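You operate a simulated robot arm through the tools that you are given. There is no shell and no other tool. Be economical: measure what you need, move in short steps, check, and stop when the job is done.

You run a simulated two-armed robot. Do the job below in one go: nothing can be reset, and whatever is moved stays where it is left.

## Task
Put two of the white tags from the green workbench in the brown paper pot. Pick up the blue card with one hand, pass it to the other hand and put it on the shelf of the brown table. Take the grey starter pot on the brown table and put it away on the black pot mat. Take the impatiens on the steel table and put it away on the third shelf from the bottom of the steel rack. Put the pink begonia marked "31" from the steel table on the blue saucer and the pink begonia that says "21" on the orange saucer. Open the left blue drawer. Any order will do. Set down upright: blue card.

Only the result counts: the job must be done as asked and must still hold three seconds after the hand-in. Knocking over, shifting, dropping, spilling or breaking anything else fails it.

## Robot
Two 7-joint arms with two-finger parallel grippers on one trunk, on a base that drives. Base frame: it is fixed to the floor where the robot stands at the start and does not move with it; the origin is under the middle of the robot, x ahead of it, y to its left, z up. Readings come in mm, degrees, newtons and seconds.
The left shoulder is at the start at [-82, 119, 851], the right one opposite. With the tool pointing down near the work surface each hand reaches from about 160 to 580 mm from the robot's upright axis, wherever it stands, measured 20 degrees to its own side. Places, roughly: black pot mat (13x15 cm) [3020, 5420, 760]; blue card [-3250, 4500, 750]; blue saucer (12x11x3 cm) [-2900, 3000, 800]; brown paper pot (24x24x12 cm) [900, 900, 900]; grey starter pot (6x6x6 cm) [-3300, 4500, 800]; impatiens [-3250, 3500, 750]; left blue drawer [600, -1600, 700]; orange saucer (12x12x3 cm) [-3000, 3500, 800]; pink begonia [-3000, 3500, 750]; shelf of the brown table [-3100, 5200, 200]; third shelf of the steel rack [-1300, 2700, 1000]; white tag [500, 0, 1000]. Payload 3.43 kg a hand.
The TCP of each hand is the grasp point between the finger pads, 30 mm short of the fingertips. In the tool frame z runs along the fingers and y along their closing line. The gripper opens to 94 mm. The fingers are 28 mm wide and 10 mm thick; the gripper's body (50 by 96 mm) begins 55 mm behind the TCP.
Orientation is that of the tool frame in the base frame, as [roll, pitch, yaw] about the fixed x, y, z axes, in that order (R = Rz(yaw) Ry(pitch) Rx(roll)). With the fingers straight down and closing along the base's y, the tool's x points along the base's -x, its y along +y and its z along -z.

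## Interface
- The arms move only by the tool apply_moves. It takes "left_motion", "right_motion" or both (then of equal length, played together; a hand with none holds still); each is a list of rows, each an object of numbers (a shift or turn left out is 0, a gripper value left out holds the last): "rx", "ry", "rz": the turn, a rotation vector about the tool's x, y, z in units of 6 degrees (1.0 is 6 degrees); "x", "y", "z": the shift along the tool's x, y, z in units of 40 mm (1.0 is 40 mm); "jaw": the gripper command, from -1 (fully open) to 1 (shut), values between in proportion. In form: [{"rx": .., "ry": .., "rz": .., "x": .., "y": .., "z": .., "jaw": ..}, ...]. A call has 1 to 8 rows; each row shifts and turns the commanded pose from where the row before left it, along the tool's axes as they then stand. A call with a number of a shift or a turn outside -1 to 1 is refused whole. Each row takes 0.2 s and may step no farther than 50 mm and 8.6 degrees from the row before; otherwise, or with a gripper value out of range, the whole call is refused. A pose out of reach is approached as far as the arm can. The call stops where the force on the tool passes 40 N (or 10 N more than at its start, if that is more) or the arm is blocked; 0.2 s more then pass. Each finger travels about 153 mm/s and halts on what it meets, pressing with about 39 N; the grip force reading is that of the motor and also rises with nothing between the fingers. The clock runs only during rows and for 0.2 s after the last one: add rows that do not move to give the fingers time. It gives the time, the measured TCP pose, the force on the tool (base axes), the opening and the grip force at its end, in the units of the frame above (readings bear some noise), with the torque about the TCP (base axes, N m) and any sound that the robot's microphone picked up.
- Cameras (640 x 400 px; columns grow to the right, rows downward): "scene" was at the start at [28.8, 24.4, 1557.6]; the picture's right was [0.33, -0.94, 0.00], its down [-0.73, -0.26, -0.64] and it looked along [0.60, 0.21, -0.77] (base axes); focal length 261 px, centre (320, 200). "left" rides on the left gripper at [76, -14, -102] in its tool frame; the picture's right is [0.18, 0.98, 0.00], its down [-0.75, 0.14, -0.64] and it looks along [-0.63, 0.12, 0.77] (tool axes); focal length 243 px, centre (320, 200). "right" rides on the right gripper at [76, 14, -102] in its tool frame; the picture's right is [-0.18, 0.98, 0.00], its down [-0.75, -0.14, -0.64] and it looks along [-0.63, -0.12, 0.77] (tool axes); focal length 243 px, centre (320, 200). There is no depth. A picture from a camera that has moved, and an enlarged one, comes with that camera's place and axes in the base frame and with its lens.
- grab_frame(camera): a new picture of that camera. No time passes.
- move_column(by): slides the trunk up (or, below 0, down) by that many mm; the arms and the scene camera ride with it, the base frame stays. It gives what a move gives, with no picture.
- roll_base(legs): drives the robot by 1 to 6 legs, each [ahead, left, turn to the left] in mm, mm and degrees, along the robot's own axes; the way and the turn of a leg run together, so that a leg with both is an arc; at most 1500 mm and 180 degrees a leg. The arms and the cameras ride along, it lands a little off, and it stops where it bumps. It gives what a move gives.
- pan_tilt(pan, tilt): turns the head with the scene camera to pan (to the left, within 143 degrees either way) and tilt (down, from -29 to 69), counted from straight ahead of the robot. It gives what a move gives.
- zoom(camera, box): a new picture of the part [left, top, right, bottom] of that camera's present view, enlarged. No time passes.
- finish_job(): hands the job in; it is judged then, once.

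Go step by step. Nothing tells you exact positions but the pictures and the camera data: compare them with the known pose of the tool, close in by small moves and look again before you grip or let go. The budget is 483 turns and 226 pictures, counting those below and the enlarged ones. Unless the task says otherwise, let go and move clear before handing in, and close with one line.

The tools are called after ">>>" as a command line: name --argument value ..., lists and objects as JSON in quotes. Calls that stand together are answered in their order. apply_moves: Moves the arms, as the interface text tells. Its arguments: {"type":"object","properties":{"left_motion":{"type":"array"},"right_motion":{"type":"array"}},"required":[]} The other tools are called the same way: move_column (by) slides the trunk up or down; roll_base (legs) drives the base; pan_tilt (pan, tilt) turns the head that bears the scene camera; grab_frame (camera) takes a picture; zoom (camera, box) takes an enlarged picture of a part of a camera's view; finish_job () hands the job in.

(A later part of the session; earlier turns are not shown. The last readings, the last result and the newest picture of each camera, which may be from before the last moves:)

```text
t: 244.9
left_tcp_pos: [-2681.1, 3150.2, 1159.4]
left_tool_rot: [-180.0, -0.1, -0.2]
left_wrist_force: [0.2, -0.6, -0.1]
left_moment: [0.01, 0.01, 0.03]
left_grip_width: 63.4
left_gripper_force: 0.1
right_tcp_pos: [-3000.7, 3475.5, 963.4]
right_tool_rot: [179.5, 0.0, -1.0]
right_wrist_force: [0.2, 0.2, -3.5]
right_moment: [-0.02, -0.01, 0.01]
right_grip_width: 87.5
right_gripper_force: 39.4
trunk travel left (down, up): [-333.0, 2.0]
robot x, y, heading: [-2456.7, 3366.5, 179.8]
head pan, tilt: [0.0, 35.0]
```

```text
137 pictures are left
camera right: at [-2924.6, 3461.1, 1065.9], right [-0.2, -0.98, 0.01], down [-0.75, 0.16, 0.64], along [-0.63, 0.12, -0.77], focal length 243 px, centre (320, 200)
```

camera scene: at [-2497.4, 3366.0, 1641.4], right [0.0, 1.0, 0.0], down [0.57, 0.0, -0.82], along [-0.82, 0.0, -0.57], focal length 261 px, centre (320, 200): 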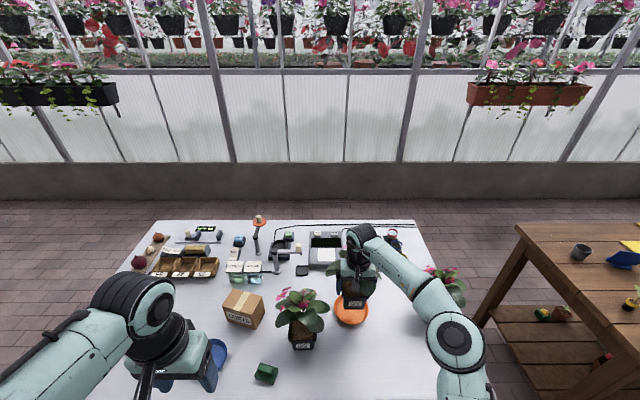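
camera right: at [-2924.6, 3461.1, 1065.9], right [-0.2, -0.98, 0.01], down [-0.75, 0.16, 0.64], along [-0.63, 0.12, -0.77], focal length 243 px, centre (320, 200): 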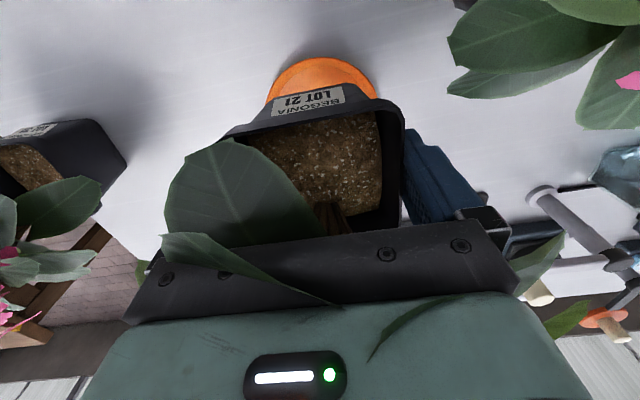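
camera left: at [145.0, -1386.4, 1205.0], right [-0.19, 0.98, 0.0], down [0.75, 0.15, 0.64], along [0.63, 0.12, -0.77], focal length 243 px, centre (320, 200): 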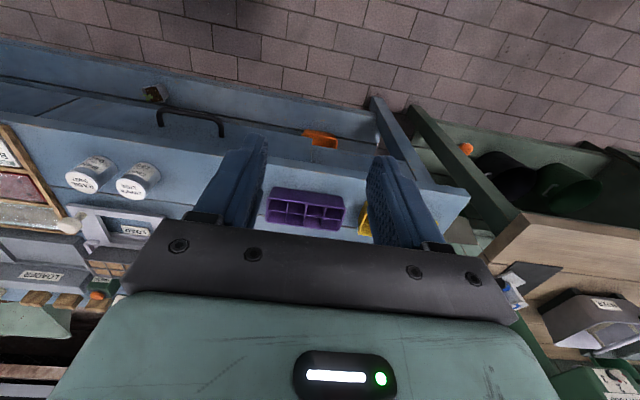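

Saucer centre measures about (−3018, 3473). I move over it and lower in steps.

>>> apply_moves --right_motion '[{"x": -0.43, "y": 0.06, "z": 0.4}, {"z": 0.7}]'

>>> zoom --camera "scene" --box '[270, 220, 430, 350]'

>>> grab_frame --camera "right"

```text
t: 245.6
left_tcp_pos: [-2681.1, 3150.3, 1160.1]
left_tool_rot: [-180.0, -0.1, -0.2]
left_wrist_force: [-0.9, 0.6, 0.1]
left_moment: [0.0, -0.01, 0.01]
left_grip_width: 63.4
left_gripper_force: 0.0
right_tcp_pos: [-3017.8, 3472.6, 919.2]
right_tool_rot: [179.4, -0.2, -1.0]
right_wrist_force: [-0.2, 0.4, -2.0]
right_moment: [0.0, -0.01, 0.02]
right_grip_width: 87.6
right_gripper_force: 38.8
trunk travel left (down, up): [-333.0, 2.0]
robot x, y, heading: [-2457.1, 3368.3, 180.1]
head pan, tilt: [0.0, 35.0]
```

```text
3.08 times, centred on (350, 285) of scene
camera zoom: at [-2497.2, 3366.8, 1641.3], right [0.0, 1.0, 0.0], down [0.57, 0.0, -0.82], along [-0.82, 0.0, -0.57], focal length 804 px, centre (228, -62)
```

zoom: 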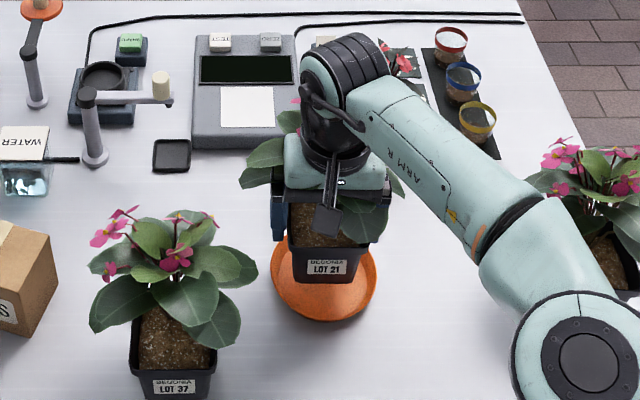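

```text
135 pictures are left
camera right: at [-2942.0, 3457.7, 1022.3], right [-0.2, -0.98, 0.01], down [-0.75, 0.16, 0.64], along [-0.63, 0.12, -0.77], focal length 243 px, centre (320, 200)
```

right: 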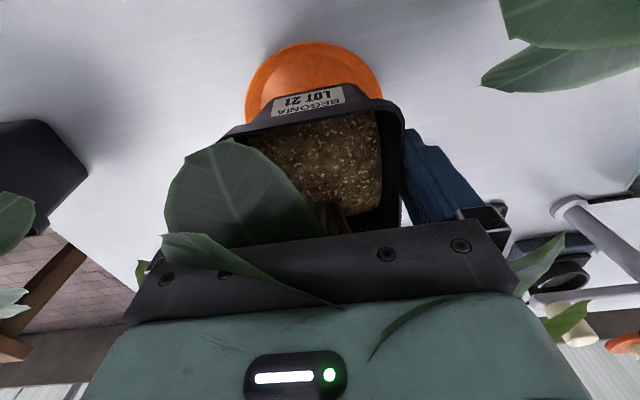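

Well centred. I lower until contact.

>>> apply_moves --right_motion '[{"z": 0.5}, {"z": 0.2}]'

>>> apply_moves --right_motion '[{"z": 0.1}, {}]'

>>> zoom --camera "scene" --box '[290, 240, 410, 330]'

```text
t: 246.2
left_tcp_pos: [-2681.0, 3150.5, 1159.4]
left_tool_rot: [-180.0, -0.1, -0.2]
left_wrist_force: [-0.1, 0.1, 0.1]
left_moment: [0.0, 0.02, 0.01]
left_grip_width: 63.6
left_gripper_force: 0.0
right_tcp_pos: [-3017.8, 3472.0, 891.1]
right_tool_rot: [179.5, -0.1, -0.9]
right_wrist_force: [-0.2, -0.3, -3.1]
right_moment: [0.02, 0.03, 0.03]
right_grip_width: 87.6
right_gripper_force: 39.2
trunk travel left (down, up): [-333.0, 2.0]
robot x, y, heading: [-2457.1, 3365.3, 179.8]
head pan, tilt: [0.0, 35.0]
```

```text
t: 246.8
left_tcp_pos: [-2681.3, 3151.2, 1159.8]
left_tool_rot: [179.9, 0.0, -0.2]
left_wrist_force: [0.7, 0.1, -0.1]
left_moment: [-0.01, 0.03, -0.01]
left_grip_width: 63.4
left_gripper_force: 0.1
right_tcp_pos: [-3018.1, 3473.1, 887.8]
right_tool_rot: [179.4, -0.1, -1.0]
right_wrist_force: [0.2, 0.0, -1.7]
right_moment: [0.0, 0.01, 0.04]
right_grip_width: 87.7
right_gripper_force: 39.5
trunk travel left (down, up): [-333.0, 2.0]
robot x, y, heading: [-2456.8, 3369.3, 179.8]
head pan, tilt: [0.0, 35.0]
```

```text
4.44 times, centred on (350, 285) of scene
camera zoom: at [-2497.2, 3366.1, 1641.4], right [0.0, 1.0, 0.0], down [0.57, 0.0, -0.82], along [-0.82, 0.0, -0.57], focal length 1161 px, centre (187, -178)
```

zoom: 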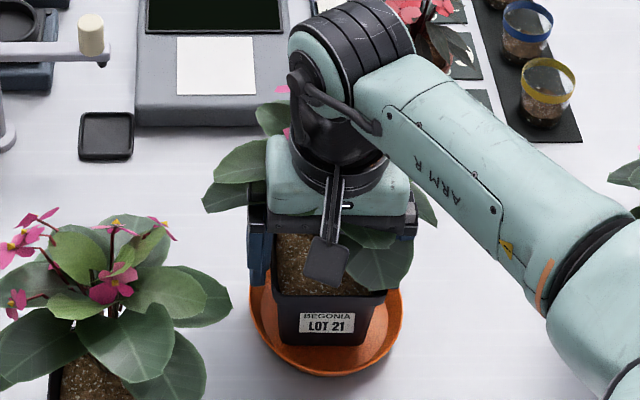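

>>> apply_moves --right_motion '[{"z": 0.08}, {}]'

>>> apply_moves --right_motion '[{"z": 0.06}, {}]'

```text
t: 247.3
left_tcp_pos: [-2680.1, 3150.6, 1160.0]
left_tool_rot: [180.0, -0.1, -0.2]
left_wrist_force: [0.5, 0.2, -0.3]
left_moment: [0.01, 0.0, 0.05]
left_grip_width: 63.6
left_gripper_force: 0.1
right_tcp_pos: [-3018.0, 3471.8, 884.6]
right_tool_rot: [179.4, 0.0, -1.0]
right_wrist_force: [0.6, 0.6, -1.3]
right_moment: [-0.02, -0.03, 0.02]
right_grip_width: 87.7
right_gripper_force: 39.3
trunk travel left (down, up): [-333.0, 2.0]
robot x, y, heading: [-2454.5, 3364.7, 179.7]
head pan, tilt: [0.0, 35.0]
```

```text
t: 247.9
left_tcp_pos: [-2681.3, 3149.5, 1160.4]
left_tool_rot: [-180.0, -0.1, -0.2]
left_wrist_force: [0.1, 0.4, -0.1]
left_moment: [-0.04, -0.02, -0.03]
left_grip_width: 63.6
left_gripper_force: 0.1
right_tcp_pos: [-3018.3, 3472.2, 883.3]
right_tool_rot: [179.3, 0.0, -1.0]
right_wrist_force: [0.4, 0.2, -3.1]
right_moment: [0.0, -0.02, -0.01]
right_grip_width: 87.9
right_gripper_force: 39.3
trunk travel left (down, up): [-333.0, 2.0]
robot x, y, heading: [-2450.7, 3369.6, 179.8]
head pan, tilt: [0.0, 35.0]
```

>>> apply_moves --right_motion '[{"z": 0.07}, {}]'

>>> apply_moves --right_motion '[{"z": 0.06}, {}]'

```text
t: 248.6
left_tcp_pos: [-2680.2, 3150.2, 1160.8]
left_tool_rot: [180.0, -0.1, -0.2]
left_wrist_force: [0.8, -0.1, 0.2]
left_moment: [-0.01, 0.02, -0.02]
left_grip_width: 63.5
left_gripper_force: 0.1
right_tcp_pos: [-3018.1, 3473.2, 878.8]
right_tool_rot: [179.4, -0.1, -1.0]
right_wrist_force: [0.0, 0.7, -2.4]
right_moment: [-0.03, 0.0, 0.03]
right_grip_width: 87.6
right_gripper_force: 39.1
trunk travel left (down, up): [-333.0, 2.0]
robot x, y, heading: [-2454.0, 3366.9, 179.9]
head pan, tilt: [0.0, 35.0]
```

```text
t: 249.2
left_tcp_pos: [-2679.8, 3151.0, 1159.0]
left_tool_rot: [180.0, -0.1, -0.2]
left_wrist_force: [-0.5, -0.1, 0.2]
left_moment: [0.0, 0.02, 0.04]
left_grip_width: 63.5
left_gripper_force: 0.0
right_tcp_pos: [-3016.4, 3472.8, 880.0]
right_tool_rot: [179.4, 0.1, -1.1]
right_wrist_force: [1.3, 1.0, 9.4]
right_moment: [-0.18, -0.12, 0.03]
right_grip_width: 87.5
right_gripper_force: 39.1
trunk travel left (down, up): [-333.0, 2.0]
robot x, y, heading: [-2454.4, 3367.0, 179.9]
head pan, tilt: [0.0, 35.0]
```

Contact. I release and rise straight up.

>>> apply_moves --right_motion '[{"jaw": -1}, {}, {"z": -0.5}, {"z": -1}, {"z": -1}, {"z": -1}]'

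>>> zoom --camera "scene" --box '[270, 220, 430, 350]'

```text
t: 250.6
left_tcp_pos: [-2681.0, 3150.4, 1160.3]
left_tool_rot: [-180.0, 0.0, -0.2]
left_wrist_force: [-0.5, -0.3, -0.1]
left_moment: [-0.03, -0.01, 0.05]
left_grip_width: 63.5
left_gripper_force: 0.2
right_tcp_pos: [-3017.8, 3472.6, 1018.5]
right_tool_rot: [179.6, -0.2, -1.0]
right_wrist_force: [-0.5, 0.0, 0.2]
right_moment: [0.02, -0.02, -0.02]
right_grip_width: 94.2
right_gripper_force: 0.2
trunk travel left (down, up): [-333.0, 2.0]
robot x, y, heading: [-2454.1, 3367.4, 180.0]
head pan, tilt: [0.0, 35.0]
```

```text
3.08 times, centred on (350, 285) of scene
camera zoom: at [-2496.7, 3365.6, 1641.4], right [0.0, 1.0, 0.0], down [0.57, 0.0, -0.82], along [-0.82, 0.0, -0.57], focal length 804 px, centre (228, -62)
```

zoom: 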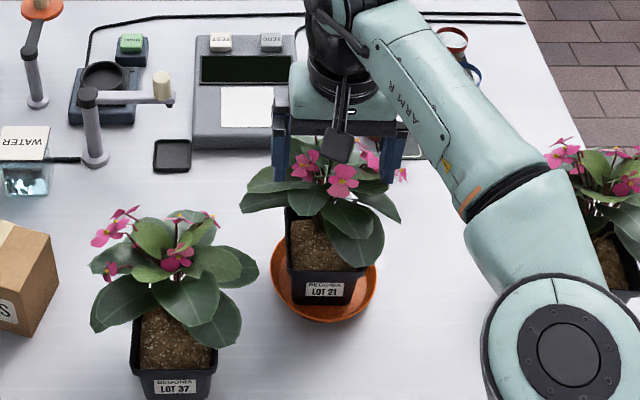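

LOT 21 stands on the orange saucer. Next LOT 31: I retract the hand, shift the base right 210 mm and look.

>>> apply_moves --right_motion '[{"x": 0.8, "z": -0.5}, {"x": 0.8, "z": -0.5}, {"x": 0.8}, {"x": 0.8}]'

>>> roll_base --legs '[[0, -220, 0]]'

>>> zoom --camera "scene" --box '[300, 200, 460, 330]'

>>> grab_frame --camera "right"

```text
t: 251.6
left_tcp_pos: [-2679.6, 3150.8, 1159.7]
left_tool_rot: [180.0, 0.0, -0.2]
left_wrist_force: [0.5, -0.4, -0.1]
left_moment: [0.0, -0.03, -0.02]
left_grip_width: 63.5
left_gripper_force: 0.1
right_tcp_pos: [-2889.2, 3472.5, 1056.9]
right_tool_rot: [179.4, -0.2, -1.0]
right_wrist_force: [0.2, 0.9, -0.4]
right_moment: [0.02, 0.0, 0.0]
right_grip_width: 94.0
right_gripper_force: 0.1
trunk travel left (down, up): [-333.0, 2.0]
robot x, y, heading: [-2458.3, 3368.1, 179.8]
head pan, tilt: [0.0, 35.0]
```

```text
t: 254.1
left_tcp_pos: [-2680.1, 3370.7, 1161.0]
left_tool_rot: [180.0, -0.1, -0.3]
left_wrist_force: [-0.6, 0.2, -0.1]
left_moment: [0.0, 0.0, 0.01]
left_grip_width: 63.3
left_gripper_force: 0.1
right_tcp_pos: [-2890.4, 3690.6, 1058.8]
right_tool_rot: [179.4, -0.1, -1.0]
right_wrist_force: [-0.2, -0.8, -0.4]
right_moment: [0.0, 0.0, -0.03]
right_grip_width: 94.1
right_gripper_force: 0.0
trunk travel left (down, up): [-333.0, 2.0]
robot x, y, heading: [-2452.8, 3586.4, 179.6]
head pan, tilt: [0.0, 35.0]
```

```text
3.08 times, centred on (380, 265) of scene
camera zoom: at [-2496.0, 3584.3, 1641.4], right [0.01, 1.0, 0.0], down [0.57, 0.0, -0.82], along [-0.82, 0.01, -0.57], focal length 804 px, centre (135, 0)
```

zoom: 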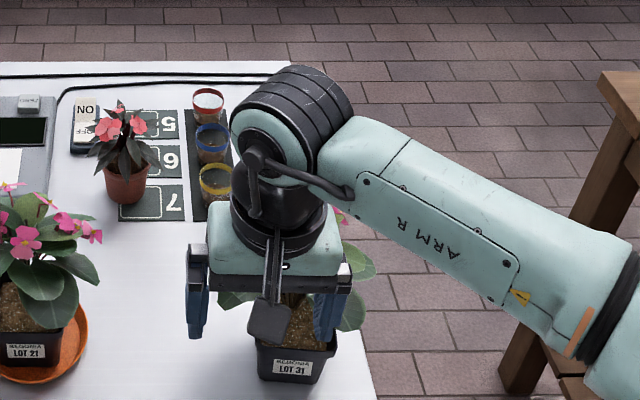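

```text
131 pictures are left
camera right: at [-2812.7, 3675.3, 1160.2], right [-0.2, -0.98, 0.01], down [-0.75, 0.16, 0.64], along [-0.63, 0.12, -0.77], focal length 243 px, centre (320, 200)
```

right: 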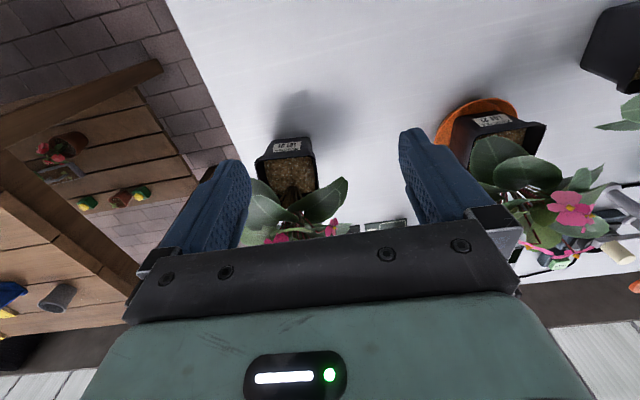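

LOT 31's pot centre measures about (−3003, 3750), turned about −4°. I lower and move over it.

>>> apply_moves --right_motion '[{"y": -0.5, "z": 0.9, "rz": 0.5}, {"y": -0.5, "z": 0.9}, {"y": -0.49, "x": -0.7, "z": 0.4}, {"x": -1}, {"x": -1}]'

>>> grab_frame --camera "right"

>>> zoom --camera "scene" --box '[320, 220, 440, 310]'

```text
t: 255.3
left_tcp_pos: [-2679.9, 3369.3, 1160.2]
left_tool_rot: [-180.0, -0.1, -0.4]
left_wrist_force: [-1.1, -0.9, 0.5]
left_moment: [-0.01, -0.01, 0.0]
left_grip_width: 63.3
left_gripper_force: 0.0
right_tcp_pos: [-2993.6, 3758.0, 968.9]
right_tool_rot: [179.6, -0.2, -4.1]
right_wrist_force: [0.7, -0.1, -0.9]
right_moment: [-0.02, -0.03, 0.02]
right_grip_width: 94.2
right_gripper_force: 0.0
trunk travel left (down, up): [-333.0, 2.0]
robot x, y, heading: [-2456.5, 3585.2, 179.7]
head pan, tilt: [0.0, 35.0]
```

```text
130 pictures are left
camera right: at [-2918.5, 3738.4, 1071.5], right [-0.25, -0.97, 0.01], down [-0.74, 0.2, 0.64], along [-0.62, 0.16, -0.77], focal length 243 px, centre (320, 200)
```

right: 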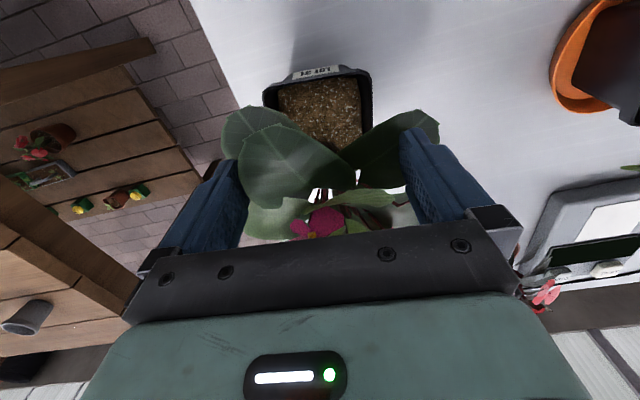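

```text
4.44 times, centred on (380, 265) of scene
camera zoom: at [-2497.0, 3583.8, 1641.4], right [0.01, 1.0, 0.0], down [0.57, 0.0, -0.82], along [-0.82, 0.01, -0.57], focal length 1161 px, centre (53, -89)
```

zoom: 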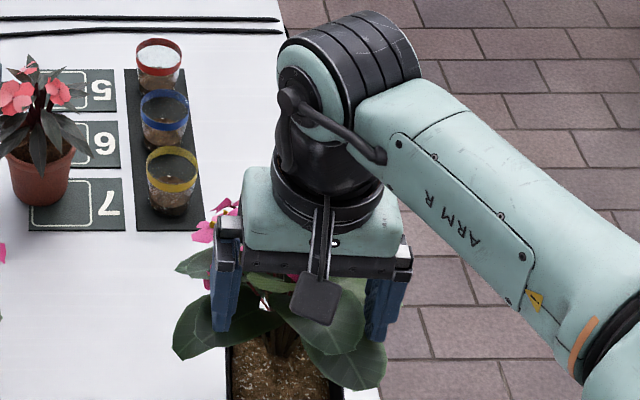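

>>> apply_moves --right_motion '[{"x": -0.22, "y": 0.16, "z": 0.7}, {"z": 0.8}, {"z": 0.75}]'

>>> grab_frame --camera "right"

```text
t: 256.0
left_tcp_pos: [-2679.1, 3367.7, 1158.8]
left_tool_rot: [-179.9, -0.1, -0.4]
left_wrist_force: [0.3, 0.1, 0.6]
left_moment: [-0.03, 0.01, 0.0]
left_grip_width: 63.3
left_gripper_force: 0.1
right_tcp_pos: [-2999.6, 3752.6, 909.2]
right_tool_rot: [179.8, 0.5, -4.2]
right_wrist_force: [-0.7, 0.8, 0.9]
right_moment: [0.0, -0.02, 0.02]
right_grip_width: 94.2
right_gripper_force: 0.2
trunk travel left (down, up): [-333.0, 2.0]
robot x, y, heading: [-2450.9, 3582.8, 179.8]
head pan, tilt: [0.0, 35.0]
stopped in row 3 (right hand): the force on the tool passed its limit at 58 N (the readings are from after the stop); the commanded pose is now the measured one
```

```text
128 pictures are left
camera right: at [-2924.2, 3732.4, 1011.0], right [-0.26, -0.97, 0.01], down [-0.74, 0.2, 0.65], along [-0.63, 0.16, -0.76], focal length 243 px, centre (320, 200)
```

right: 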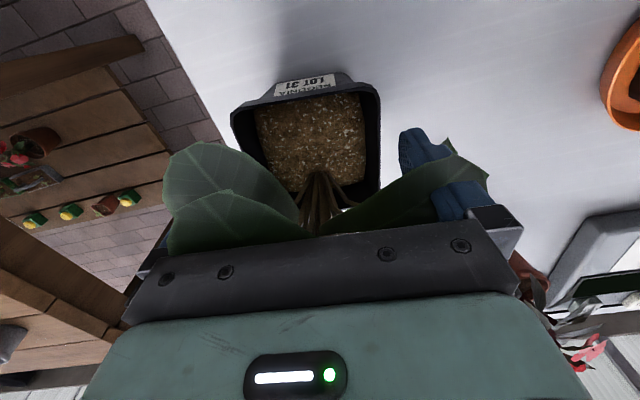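

The left finger met the rim: the pot sits ~4 mm further +y and is turned about −7°. I rise a little, correct, and try again.

>>> apply_moves --right_motion '[{"z": -0.4}, {"x": -0.26, "y": -0.1, "rz": 0.55}]'

>>> grab_frame --camera "right"

```text
t: 256.6
left_tcp_pos: [-2680.9, 3369.9, 1160.6]
left_tool_rot: [-179.9, -0.1, -0.3]
left_wrist_force: [-0.3, -0.5, 0.2]
left_moment: [0.03, 0.03, 0.01]
left_grip_width: 63.5
left_gripper_force: 0.0
right_tcp_pos: [-3010.7, 3756.5, 922.6]
right_tool_rot: [179.6, 0.2, -7.5]
right_wrist_force: [0.2, -0.5, 0.0]
right_moment: [0.01, -0.03, 0.01]
right_grip_width: 93.9
right_gripper_force: 0.0
trunk travel left (down, up): [-333.0, 2.0]
robot x, y, heading: [-2454.0, 3581.8, 179.7]
head pan, tilt: [0.0, 35.0]
```

```text
127 pictures are left
camera right: at [-2937.2, 3733.2, 1024.1], right [-0.31, -0.95, 0.01], down [-0.73, 0.24, 0.64], along [-0.61, 0.2, -0.77], focal length 243 px, centre (320, 200)
```

right: 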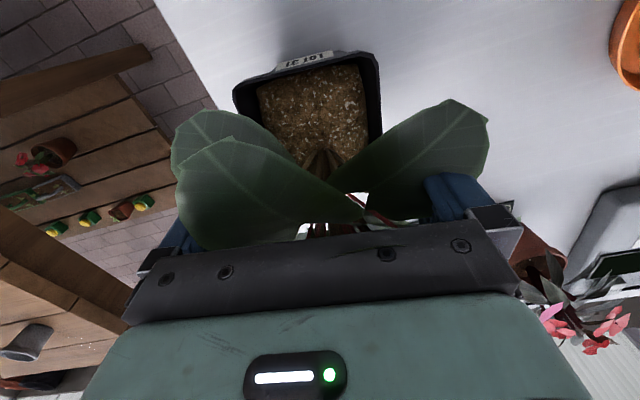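

>>> apply_moves --right_motion '[{"y": -0.06, "z": 0.4}, {"z": 0.4}, {"z": 0.45}]'

>>> grab_frame --camera "right"

```text
t: 257.4
left_tcp_pos: [-2680.5, 3370.3, 1160.8]
left_tool_rot: [180.0, -0.1, -0.4]
left_wrist_force: [0.1, 0.8, 0.8]
left_moment: [-0.01, 0.05, 0.0]
left_grip_width: 63.3
left_gripper_force: 0.1
right_tcp_pos: [-3010.6, 3759.4, 873.1]
right_tool_rot: [179.6, 0.1, -7.5]
right_wrist_force: [0.5, 0.7, 0.4]
right_moment: [0.01, 0.02, -0.01]
right_grip_width: 93.7
right_gripper_force: 0.0
trunk travel left (down, up): [-333.0, 2.0]
robot x, y, heading: [-2455.4, 3582.7, 179.4]
head pan, tilt: [0.0, 35.0]
```

```text
126 pictures are left
camera right: at [-2936.9, 3735.9, 974.8], right [-0.31, -0.95, 0.01], down [-0.73, 0.24, 0.64], along [-0.61, 0.2, -0.76], focal length 243 px, centre (320, 200)
```

right: 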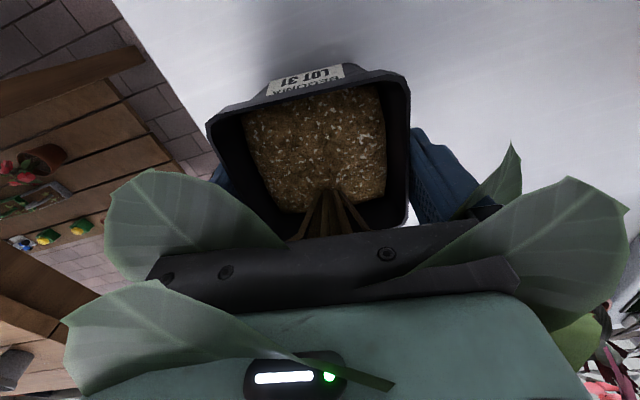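

Clean descent with the rim between the fingers. I close and lift a little.

>>> apply_moves --right_motion '[{"jaw": 0.5}, {}, {}, {}, {"z": -0.3}, {"z": -0.5}]'

>>> zoom --camera "scene" --box '[300, 200, 460, 330]'

```text
t: 258.8
left_tcp_pos: [-2679.5, 3369.7, 1161.0]
left_tool_rot: [180.0, -0.2, -0.4]
left_wrist_force: [-0.2, -0.5, 0.5]
left_moment: [-0.03, -0.01, 0.0]
left_grip_width: 63.4
left_gripper_force: 0.1
right_tcp_pos: [-3008.9, 3758.7, 905.9]
right_tool_rot: [179.7, 0.2, -7.5]
right_wrist_force: [0.0, -0.1, -2.4]
right_moment: [-0.03, 0.04, -0.01]
right_grip_width: 87.9
right_gripper_force: 38.8
trunk travel left (down, up): [-333.0, 2.0]
robot x, y, heading: [-2455.5, 3589.3, 179.4]
head pan, tilt: [0.0, 35.0]
```

```text
3.08 times, centred on (380, 265) of scene
camera zoom: at [-2496.2, 3584.2, 1641.4], right [0.01, 1.0, 0.0], down [0.57, 0.0, -0.82], along [-0.82, 0.01, -0.57], focal length 804 px, centre (135, 0)
```

zoom: 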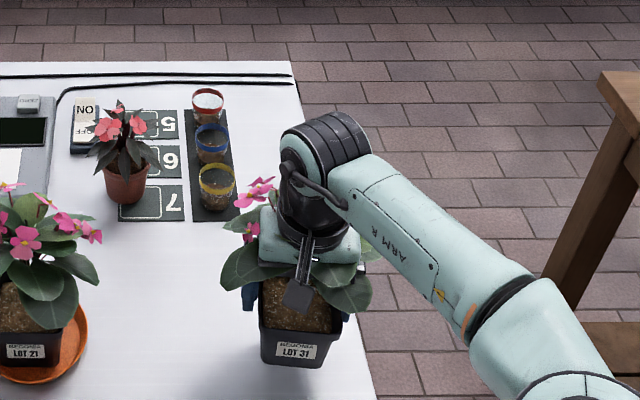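

LOT 31 is held. I retract and raise it, then carry it along the table's edge to the blue saucer.

>>> apply_moves --right_motion '[{"z": -0.8}, {"x": 0.8, "z": -0.6}, {"x": 1, "z": -0.3}, {"x": 1, "z": -0.3}, {"x": 1}, {"x": 1}, {"x": 0.8}]'

>>> roll_base --legs '[[0, 720, 0]]'

>>> grab_frame --camera "scene"

>>> grab_frame --camera "right"

```text
t: 260.4
left_tcp_pos: [-2679.8, 3368.9, 1159.5]
left_tool_rot: [180.0, -0.1, -0.3]
left_wrist_force: [0.1, 0.5, 1.0]
left_moment: [-0.02, 0.0, -0.02]
left_grip_width: 63.4
left_gripper_force: 0.1
right_tcp_pos: [-2786.2, 3731.5, 982.9]
right_tool_rot: [179.7, 0.3, -7.6]
right_wrist_force: [0.3, -0.7, -2.1]
right_moment: [0.02, 0.02, 0.01]
right_grip_width: 87.7
right_gripper_force: 39.5
trunk travel left (down, up): [-333.0, 2.0]
robot x, y, heading: [-2451.7, 3584.5, 179.5]
head pan, tilt: [0.0, 35.0]
```

```text
t: 267.1
left_tcp_pos: [-2692.4, 2653.5, 1159.7]
left_tool_rot: [180.0, -0.1, -1.2]
left_wrist_force: [-0.4, 0.0, -0.2]
left_moment: [0.03, 0.0, 0.0]
left_grip_width: 63.3
left_gripper_force: 0.0
right_tcp_pos: [-2794.8, 3017.9, 983.9]
right_tool_rot: [179.6, 0.2, -8.2]
right_wrist_force: [-0.1, -0.1, -2.4]
right_moment: [0.02, 0.03, -0.02]
right_grip_width: 87.9
right_gripper_force: 39.1
trunk travel left (down, up): [-333.0, 2.0]
robot x, y, heading: [-2461.5, 2866.5, 178.7]
head pan, tilt: [0.0, 35.0]
```

```text
124 pictures are left
camera scene: at [-2505.5, 2866.2, 1641.4], right [0.02, 1.0, 0.0], down [0.57, -0.01, -0.82], along [-0.82, 0.02, -0.57], focal length 261 px, centre (320, 200)
```

scene: 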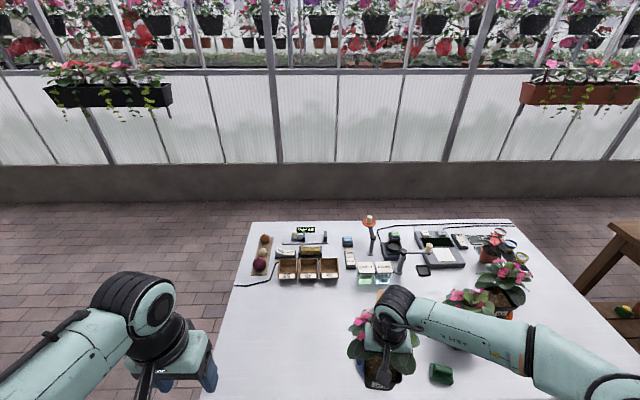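

```text
123 pictures are left
camera right: at [-2720.4, 2992.5, 1084.5], right [-0.32, -0.95, 0.01], down [-0.72, 0.25, 0.64], along [-0.61, 0.2, -0.76], focal length 243 px, centre (320, 200)
```

right: 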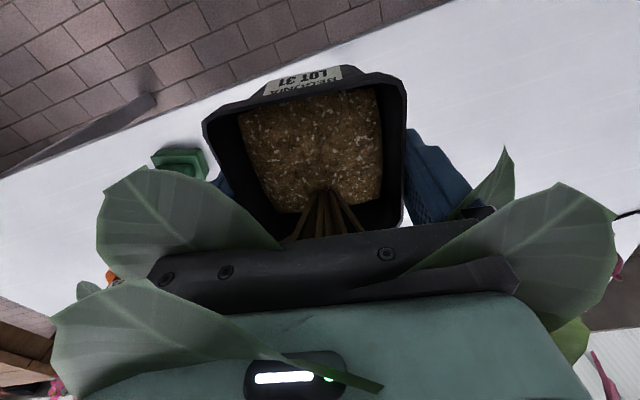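

The saucer is hidden under the held pot; I move the hand aside 120 mm for an unobstructed measurement.

>>> apply_moves --right_motion '[{"y": -1}, {"y": -1}, {"y": -1}]'

>>> zoom --camera "scene" --box '[320, 280, 480, 400]'

```text
t: 267.9
left_tcp_pos: [-2692.1, 2655.0, 1160.8]
left_tool_rot: [180.0, -0.1, -1.0]
left_wrist_force: [0.0, -0.3, 0.3]
left_moment: [-0.03, 0.01, 0.01]
left_grip_width: 63.3
left_gripper_force: 0.0
right_tcp_pos: [-2774.6, 3138.9, 983.1]
right_tool_rot: [179.6, 0.1, -8.2]
right_wrist_force: [0.2, -0.7, -2.4]
right_moment: [-0.05, -0.02, -0.01]
right_grip_width: 87.9
right_gripper_force: 38.7
trunk travel left (down, up): [-333.0, 2.0]
robot x, y, heading: [-2464.6, 2862.6, 178.9]
head pan, tilt: [0.0, 35.0]
```

```text
3.33 times, centred on (400, 340) of scene
camera zoom: at [-2505.0, 2867.3, 1641.4], right [0.02, 1.0, 0.0], down [0.57, -0.01, -0.82], along [-0.82, 0.02, -0.57], focal length 871 px, centre (53, -267)
```

zoom: 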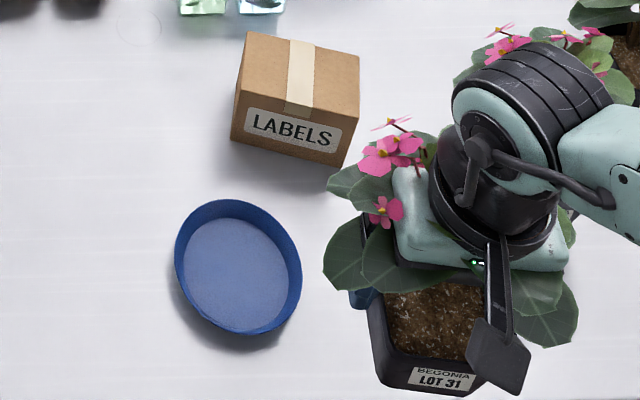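

Blue saucer centre: (−2855, 3039). I move over it.

>>> apply_moves --right_motion '[{"x": -0.55, "y": 0.94}, {"x": -0.56, "y": 0.94}, {"x": -0.56, "y": 0.94}, {"z": 0.7}, {"z": 0.7}]'

>>> zoom --camera "scene" --box '[320, 280, 480, 400]'

>>> grab_frame --camera "right"

```text
t: 269.1
left_tcp_pos: [-2693.2, 2653.6, 1160.8]
left_tool_rot: [-180.0, -0.1, -1.1]
left_wrist_force: [0.5, -0.3, -0.2]
left_moment: [-0.01, 0.03, 0.01]
left_grip_width: 63.2
left_gripper_force: 0.0
right_tcp_pos: [-2860.7, 3033.4, 925.8]
right_tool_rot: [179.8, 0.2, -8.3]
right_wrist_force: [-0.9, 0.2, -3.1]
right_moment: [0.0, 0.02, 0.01]
right_grip_width: 87.6
right_gripper_force: 38.8
trunk travel left (down, up): [-333.0, 2.0]
robot x, y, heading: [-2462.9, 2866.1, 178.8]
head pan, tilt: [0.0, 35.0]
```

```text
3.33 times, centred on (400, 340) of scene
camera zoom: at [-2505.9, 2866.1, 1641.3], right [0.02, 1.0, 0.0], down [0.57, -0.01, -0.82], along [-0.82, 0.02, -0.57], focal length 871 px, centre (53, -267)
```

zoom: 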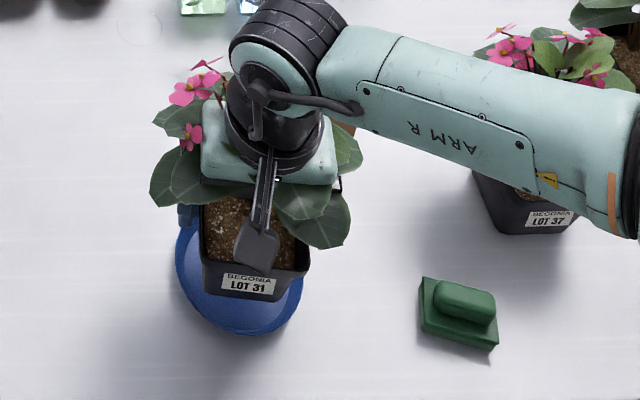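

```text
120 pictures are left
camera right: at [-2786.1, 3007.8, 1028.2], right [-0.32, -0.95, 0.01], down [-0.72, 0.25, 0.64], along [-0.61, 0.2, -0.76], focal length 243 px, centre (320, 200)
```

right: 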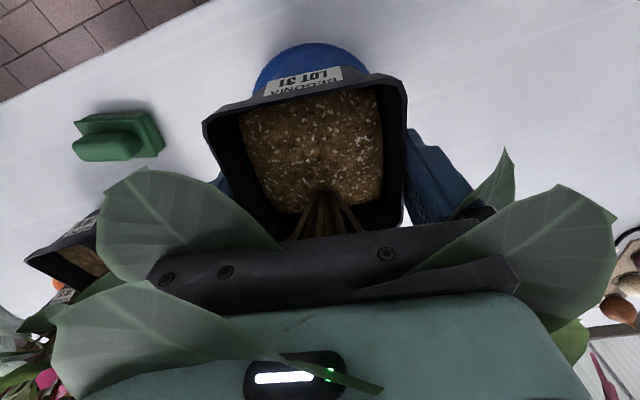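

>>> apply_moves --right_motion '[{"x": 0.1, "y": -0.12, "z": 0.4}, {"z": 0.5}, {}]'

>>> zoom --camera "scene" --box '[340, 310, 440, 390]'

```text
t: 269.9
left_tcp_pos: [-2691.4, 2653.6, 1160.1]
left_tool_rot: [179.9, 0.1, -1.1]
left_wrist_force: [-0.4, -0.2, -0.4]
left_moment: [0.02, 0.03, 0.0]
left_grip_width: 63.2
left_gripper_force: 0.1
right_tcp_pos: [-2855.0, 3035.7, 893.7]
right_tool_rot: [179.7, 0.5, -8.2]
right_wrist_force: [3.2, 2.1, 19.1]
right_moment: [0.08, -0.95, 0.11]
right_grip_width: 87.8
right_gripper_force: 38.9
trunk travel left (down, up): [-333.0, 2.0]
robot x, y, heading: [-2460.4, 2866.2, 178.9]
head pan, tilt: [0.0, 35.0]
```

```text
5.00 times, centred on (390, 350) of scene
camera zoom: at [-2503.7, 2866.1, 1641.6], right [0.02, 1.0, 0.0], down [0.57, -0.01, -0.82], along [-0.82, 0.02, -0.57], focal length 1306 px, centre (-30, -550)
```

zoom: 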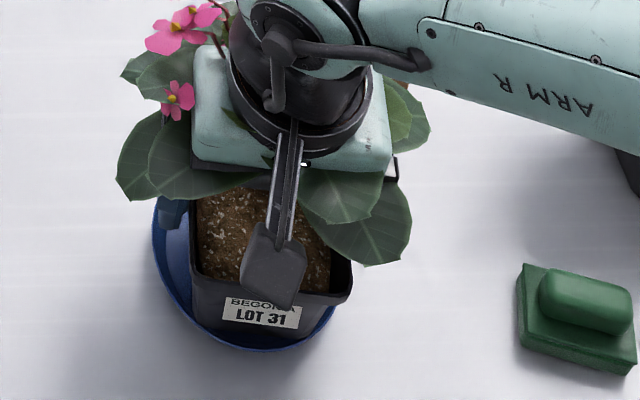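

The pot's front edge caught the saucer rim; I rise 20 mm and inspect before shifting.

>>> apply_moves --right_motion '[{"z": -0.5}, {}]'

>>> zoom --camera "scene" --box '[340, 310, 440, 390]'

>>> grab_frame --camera "right"

```text
t: 270.5
left_tcp_pos: [-2693.4, 2655.0, 1160.2]
left_tool_rot: [179.9, -0.1, -1.1]
left_wrist_force: [-0.5, 0.2, -0.4]
left_moment: [0.02, 0.0, 0.0]
left_grip_width: 63.7
left_gripper_force: 0.1
right_tcp_pos: [-2854.4, 3037.3, 911.3]
right_tool_rot: [179.7, 0.2, -8.4]
right_wrist_force: [0.3, 0.3, -2.7]
right_moment: [0.0, 0.02, 0.02]
right_grip_width: 88.0
right_gripper_force: 39.7
trunk travel left (down, up): [-333.0, 2.0]
robot x, y, heading: [-2465.6, 2867.1, 178.9]
head pan, tilt: [0.0, 35.0]
```

```text
5.00 times, centred on (390, 350) of scene
camera zoom: at [-2505.6, 2866.4, 1641.3], right [0.02, 1.0, 0.0], down [0.57, -0.01, -0.82], along [-0.82, 0.02, -0.57], focal length 1306 px, centre (-30, -550)
```

zoom: 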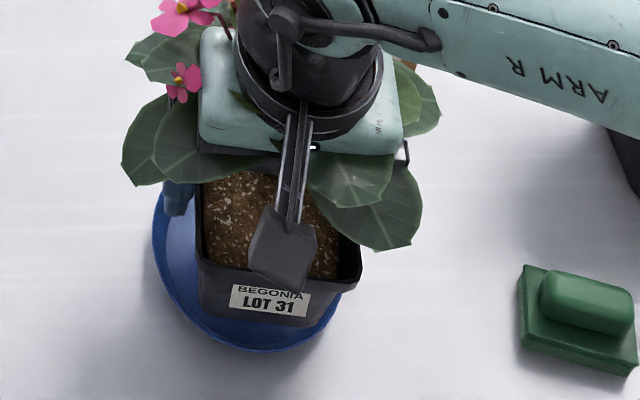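

```text
117 pictures are left
camera right: at [-2780.4, 3012.4, 1013.2], right [-0.32, -0.95, 0.01], down [-0.72, 0.25, 0.64], along [-0.61, 0.2, -0.77], focal length 243 px, centre (320, 200)
```

right: 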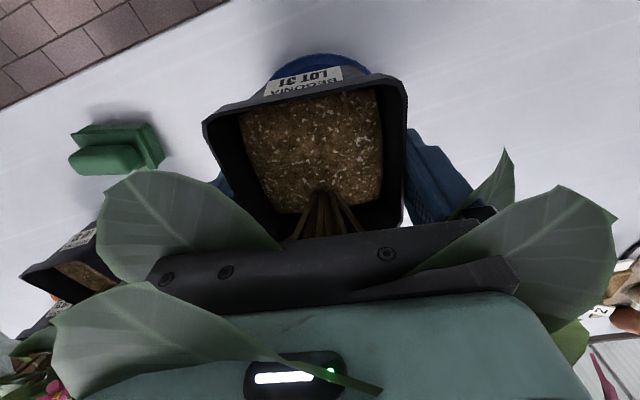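

The saucer has not moved; the pot is about 6 mm too far towards me. I shift and lower again.

>>> apply_moves --right_motion '[{"x": -0.16}, {"z": 0.4}, {}]'

>>> apply_moves --right_motion '[{"z": 0.12}, {}]'

>>> zoom --camera "scene" --box '[340, 310, 440, 390]'

```text
t: 271.3
left_tcp_pos: [-2692.0, 2653.6, 1160.4]
left_tool_rot: [-180.0, -0.1, -1.2]
left_wrist_force: [-0.2, 0.3, 0.7]
left_moment: [-0.01, -0.01, -0.01]
left_grip_width: 63.3
left_gripper_force: 0.0
right_tcp_pos: [-2861.1, 3039.7, 895.7]
right_tool_rot: [179.8, 0.2, -8.2]
right_wrist_force: [0.5, 0.2, -2.7]
right_moment: [-0.01, 0.02, 0.04]
right_grip_width: 87.8
right_gripper_force: 39.3
trunk travel left (down, up): [-333.0, 2.0]
robot x, y, heading: [-2461.7, 2865.1, 178.9]
head pan, tilt: [0.0, 35.0]
```

```text
t: 271.9
left_tcp_pos: [-2692.3, 2653.8, 1160.5]
left_tool_rot: [-180.0, 0.0, -1.1]
left_wrist_force: [0.0, 0.0, -0.8]
left_moment: [0.0, -0.01, -0.01]
left_grip_width: 63.5
left_gripper_force: 0.1
right_tcp_pos: [-2860.3, 3038.1, 891.2]
right_tool_rot: [179.8, 0.2, -8.3]
right_wrist_force: [-0.2, 0.2, -2.0]
right_moment: [-0.04, 0.01, -0.04]
right_grip_width: 87.6
right_gripper_force: 39.3
trunk travel left (down, up): [-333.0, 2.0]
robot x, y, heading: [-2463.6, 2866.0, 178.8]
head pan, tilt: [0.0, 35.0]
```

```text
5.00 times, centred on (390, 350) of scene
camera zoom: at [-2505.8, 2866.3, 1641.3], right [0.02, 1.0, 0.0], down [0.57, -0.01, -0.82], along [-0.82, 0.02, -0.57], focal length 1306 px, centre (-30, -550)
```

zoom: 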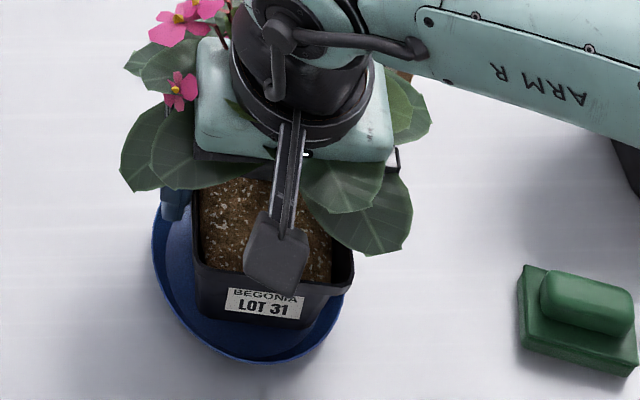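

The saucer may have shifted a few millimetres. I lift clear and re-measure.

>>> apply_moves --right_motion '[{"z": -0.9}, {"y": -0.95}, {"y": -0.95}, {"y": -0.95}]'

>>> zoom --camera "scene" --box '[340, 310, 440, 390]'

```text
t: 272.9
left_tcp_pos: [-2692.2, 2654.4, 1160.0]
left_tool_rot: [-180.0, -0.1, -1.1]
left_wrist_force: [0.5, 0.0, 0.3]
left_moment: [-0.03, 0.02, 0.02]
left_grip_width: 63.6
left_gripper_force: 0.1
right_tcp_pos: [-2844.4, 3153.6, 925.6]
right_tool_rot: [179.6, 0.4, -8.2]
right_wrist_force: [0.5, 0.0, -2.2]
right_moment: [0.04, 0.05, -0.01]
right_grip_width: 88.0
right_gripper_force: 38.7
trunk travel left (down, up): [-333.0, 2.0]
robot x, y, heading: [-2461.7, 2870.4, 179.0]
head pan, tilt: [0.0, 35.0]
```

```text
5.00 times, centred on (390, 350) of scene
camera zoom: at [-2505.1, 2867.2, 1641.4], right [0.02, 1.0, 0.0], down [0.57, -0.01, -0.82], along [-0.82, 0.02, -0.57], focal length 1306 px, centre (-30, -550)
```

zoom: 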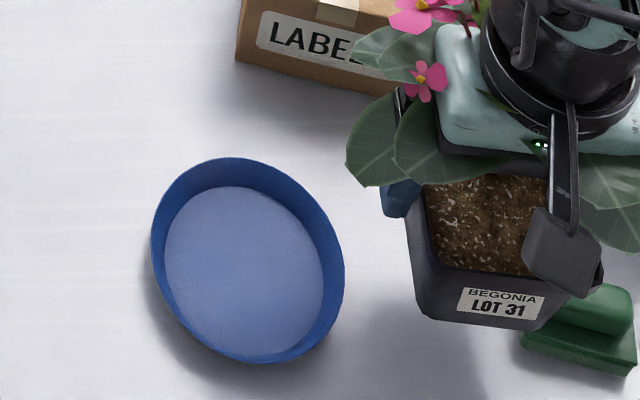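

Saucer centre is now about (−2854, 3037). I go back over it and lower gently.

>>> apply_moves --right_motion '[{"x": 0.15, "y": 0.97}, {"y": 0.97}, {"y": 0.98}, {"z": 0.5}, {}]'

>>> zoom --camera "scene" --box '[340, 310, 440, 390]'

```text
t: 274.1
left_tcp_pos: [-2693.2, 2653.9, 1160.4]
left_tool_rot: [179.9, -0.1, -1.1]
left_wrist_force: [-0.3, 0.9, -0.1]
left_moment: [0.02, 0.0, -0.01]
left_grip_width: 63.4
left_gripper_force: 0.0
right_tcp_pos: [-2855.8, 3035.4, 905.2]
right_tool_rot: [179.7, 0.2, -8.1]
right_wrist_force: [0.1, -0.1, -2.7]
right_moment: [0.01, 0.01, 0.02]
right_grip_width: 87.6
right_gripper_force: 38.5
trunk travel left (down, up): [-333.0, 2.0]
robot x, y, heading: [-2464.2, 2868.1, 179.0]
head pan, tilt: [0.0, 35.0]
```

```text
5.00 times, centred on (390, 350) of scene
camera zoom: at [-2505.4, 2865.9, 1641.4], right [0.02, 1.0, 0.0], down [0.57, -0.01, -0.82], along [-0.82, 0.02, -0.57], focal length 1306 px, centre (-30, -550)
```

zoom: 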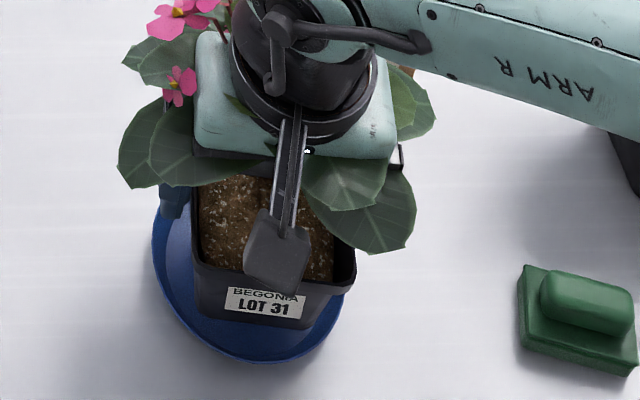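

>>> apply_moves --right_motion '[{"x": -0.06, "y": -0.07, "z": 0.3}, {"z": 0.15}, {}]'

>>> apply_moves --right_motion '[{"z": 0.12}, {}]'

>>> apply_moves --right_motion '[{"z": 0.1}, {}]'

>>> zoom --camera "scene" --box '[340, 310, 440, 390]'

```text
t: 274.9
left_tcp_pos: [-2692.3, 2653.9, 1159.5]
left_tool_rot: [-179.9, -0.1, -1.2]
left_wrist_force: [0.6, -0.2, 0.2]
left_moment: [-0.01, -0.01, 0.01]
left_grip_width: 63.4
left_gripper_force: 0.0
right_tcp_pos: [-2856.8, 3038.2, 889.0]
right_tool_rot: [179.7, 0.1, -8.3]
right_wrist_force: [0.4, -0.8, -1.5]
right_moment: [0.0, 0.02, 0.0]
right_grip_width: 87.8
right_gripper_force: 39.8
trunk travel left (down, up): [-333.0, 2.0]
robot x, y, heading: [-2461.6, 2865.3, 178.8]
head pan, tilt: [0.0, 35.0]
```

```text
t: 275.5
left_tcp_pos: [-2692.1, 2655.0, 1160.1]
left_tool_rot: [180.0, -0.1, -1.1]
left_wrist_force: [0.7, 0.7, 0.5]
left_moment: [0.03, -0.02, -0.04]
left_grip_width: 63.5
left_gripper_force: 0.0
right_tcp_pos: [-2857.5, 3036.9, 882.9]
right_tool_rot: [179.7, 0.2, -8.2]
right_wrist_force: [0.9, 0.4, -2.4]
right_moment: [0.02, 0.02, 0.01]
right_grip_width: 88.1
right_gripper_force: 39.1
trunk travel left (down, up): [-333.0, 2.0]
robot x, y, heading: [-2462.6, 2867.6, 178.7]
head pan, tilt: [0.0, 35.0]
```

```text
t: 276.1
left_tcp_pos: [-2691.3, 2653.6, 1159.7]
left_tool_rot: [-180.0, 0.0, -1.1]
left_wrist_force: [0.3, 0.7, 0.2]
left_moment: [-0.04, -0.04, 0.01]
left_grip_width: 63.8
left_gripper_force: 0.0
right_tcp_pos: [-2858.1, 3037.4, 880.1]
right_tool_rot: [179.6, 0.4, -8.2]
right_wrist_force: [-0.3, 1.2, 9.4]
right_moment: [0.11, -0.05, -0.02]
right_grip_width: 87.9
right_gripper_force: 38.9
trunk travel left (down, up): [-333.0, 2.0]
robot x, y, heading: [-2461.1, 2863.7, 178.9]
head pan, tilt: [0.0, 35.0]
```

```text
5.00 times, centred on (390, 350) of scene
camera zoom: at [-2504.7, 2866.1, 1641.5], right [0.02, 1.0, 0.0], down [0.57, -0.01, -0.82], along [-0.82, 0.02, -0.57], focal length 1306 px, centre (-30, -550)
```

zoom: 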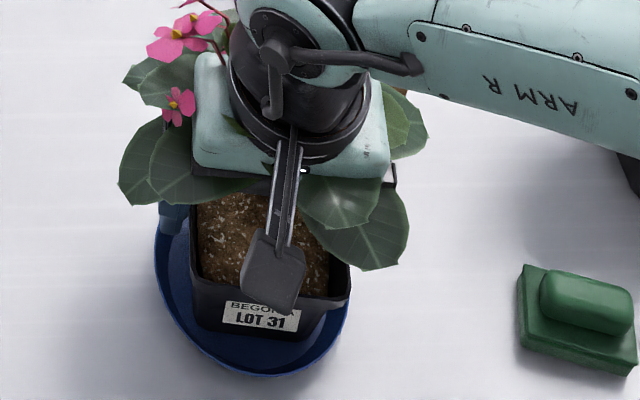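

Seated flat with little torque. I release and rise.

>>> apply_moves --right_motion '[{"jaw": -1}, {}, {"z": -0.4}, {"z": -1}, {"z": -1}, {"z": -1}]'

>>> zoom --camera "scene" --box '[340, 300, 440, 390]'

>>> grab_frame --camera "right"

```text
t: 277.5
left_tcp_pos: [-2690.9, 2654.7, 1159.1]
left_tool_rot: [179.9, -0.1, -1.1]
left_wrist_force: [0.1, -0.7, 0.4]
left_moment: [0.01, -0.01, 0.0]
left_grip_width: 63.5
left_gripper_force: 0.1
right_tcp_pos: [-2857.5, 3039.2, 1016.9]
right_tool_rot: [179.6, 0.3, -8.2]
right_wrist_force: [0.1, -0.7, 0.2]
right_moment: [0.0, 0.01, -0.01]
right_grip_width: 94.1
right_gripper_force: 0.0
trunk travel left (down, up): [-333.0, 2.0]
robot x, y, heading: [-2462.1, 2867.8, 178.8]
head pan, tilt: [0.0, 35.0]
```

```text
4.44 times, centred on (390, 345) of scene
camera zoom: at [-2505.0, 2865.9, 1641.4], right [0.02, 1.0, 0.0], down [0.57, -0.01, -0.82], along [-0.82, 0.02, -0.57], focal length 1161 px, centre (9, -444)
```

zoom: 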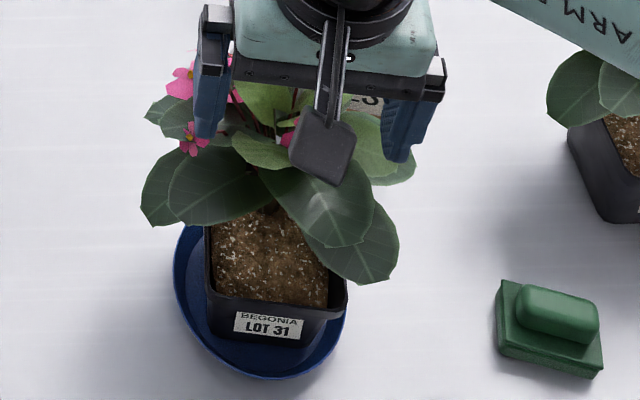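

```text
111 pictures are left
camera right: at [-2784.2, 3014.4, 1118.2], right [-0.32, -0.95, 0.01], down [-0.72, 0.25, 0.64], along [-0.61, 0.2, -0.76], focal length 243 px, centre (320, 200)
```

right: 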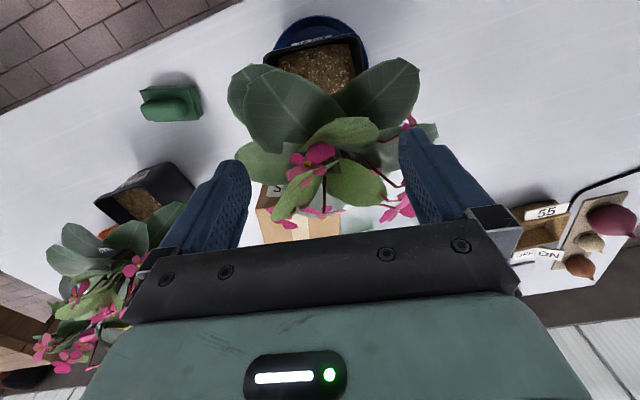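

LOT 31 stands on the blue saucer. The impatiens is too far from this side, so I'll fetch it from the west side: retract, and drive around the south end of the table.

>>> apply_moves --right_motion '[{"z": -0.8}, {"x": 0.9, "rz": -0.6}, {"x": 0.9, "rz": -0.6}]'

>>> roll_base --legs '[[-50, 950, 1.2], [1500, 0, 0], [200, 0, 0]]'

>>> pan_tilt --pan -80 --tilt 25

>>> grab_frame --camera "scene"

```text
t: 278.3
left_tcp_pos: [-2690.5, 2653.7, 1159.7]
left_tool_rot: [-180.0, 0.0, -1.0]
left_wrist_force: [-0.6, 0.2, 0.3]
left_moment: [-0.03, -0.01, -0.01]
left_grip_width: 63.5
left_gripper_force: 0.1
right_tcp_pos: [-2783.8, 3028.5, 1047.2]
right_tool_rot: [179.6, 0.3, -1.0]
right_wrist_force: [-0.1, -1.8, 0.0]
right_moment: [0.01, 0.01, 0.02]
right_grip_width: 94.0
right_gripper_force: 0.2
trunk travel left (down, up): [-333.0, 2.0]
robot x, y, heading: [-2462.2, 2865.5, 178.7]
head pan, tilt: [0.0, 35.0]
```

```text
t: 295.3
left_tcp_pos: [-4350.2, 1670.2, 1159.1]
left_tool_rot: [-179.9, -0.1, 0.4]
left_wrist_force: [-0.3, -0.2, -0.2]
left_moment: [0.01, -0.01, -0.02]
left_grip_width: 63.4
left_gripper_force: 0.1
right_tcp_pos: [-4453.1, 2044.7, 1046.0]
right_tool_rot: [179.7, 0.2, 0.5]
right_wrist_force: [0.2, -0.3, 0.5]
right_moment: [0.01, -0.02, -0.03]
right_grip_width: 94.1
right_gripper_force: 0.0
trunk travel left (down, up): [-333.0, 2.0]
robot x, y, heading: [-4126.9, 1887.1, -179.6]
head pan, tilt: [0.0, 35.0]
```

```text
t: 296.9
left_tcp_pos: [-4350.9, 1668.8, 1160.9]
left_tool_rot: [180.0, -0.1, 0.5]
left_wrist_force: [1.0, -0.9, 0.0]
left_moment: [-0.01, 0.0, -0.03]
left_grip_width: 63.6
left_gripper_force: 0.2
right_tcp_pos: [-4454.8, 2043.2, 1047.3]
right_tool_rot: [179.7, 0.4, 0.5]
right_wrist_force: [0.1, 0.3, 0.1]
right_moment: [0.03, 0.01, 0.01]
right_grip_width: 94.1
right_gripper_force: 0.2
trunk travel left (down, up): [-333.0, 2.0]
robot x, y, heading: [-4126.8, 1888.2, -179.4]
head pan, tilt: [-80.0, 25.0]
```

```text
110 pictures are left
camera scene: at [-4098.2, 1978.6, 1657.1], right [0.98, 0.18, 0.0], down [0.08, -0.42, -0.91], along [-0.17, 0.89, -0.42], focal length 261 px, centre (320, 200)
```

scene: 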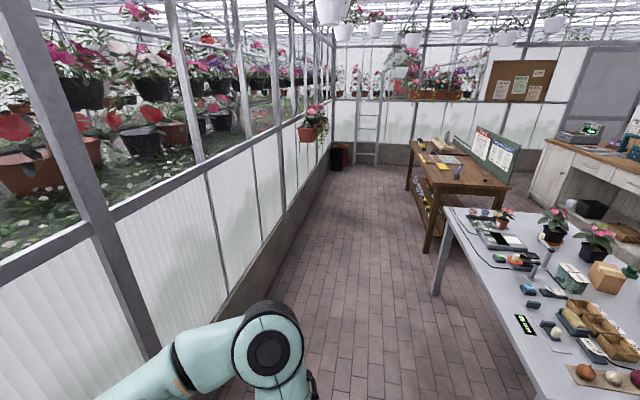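

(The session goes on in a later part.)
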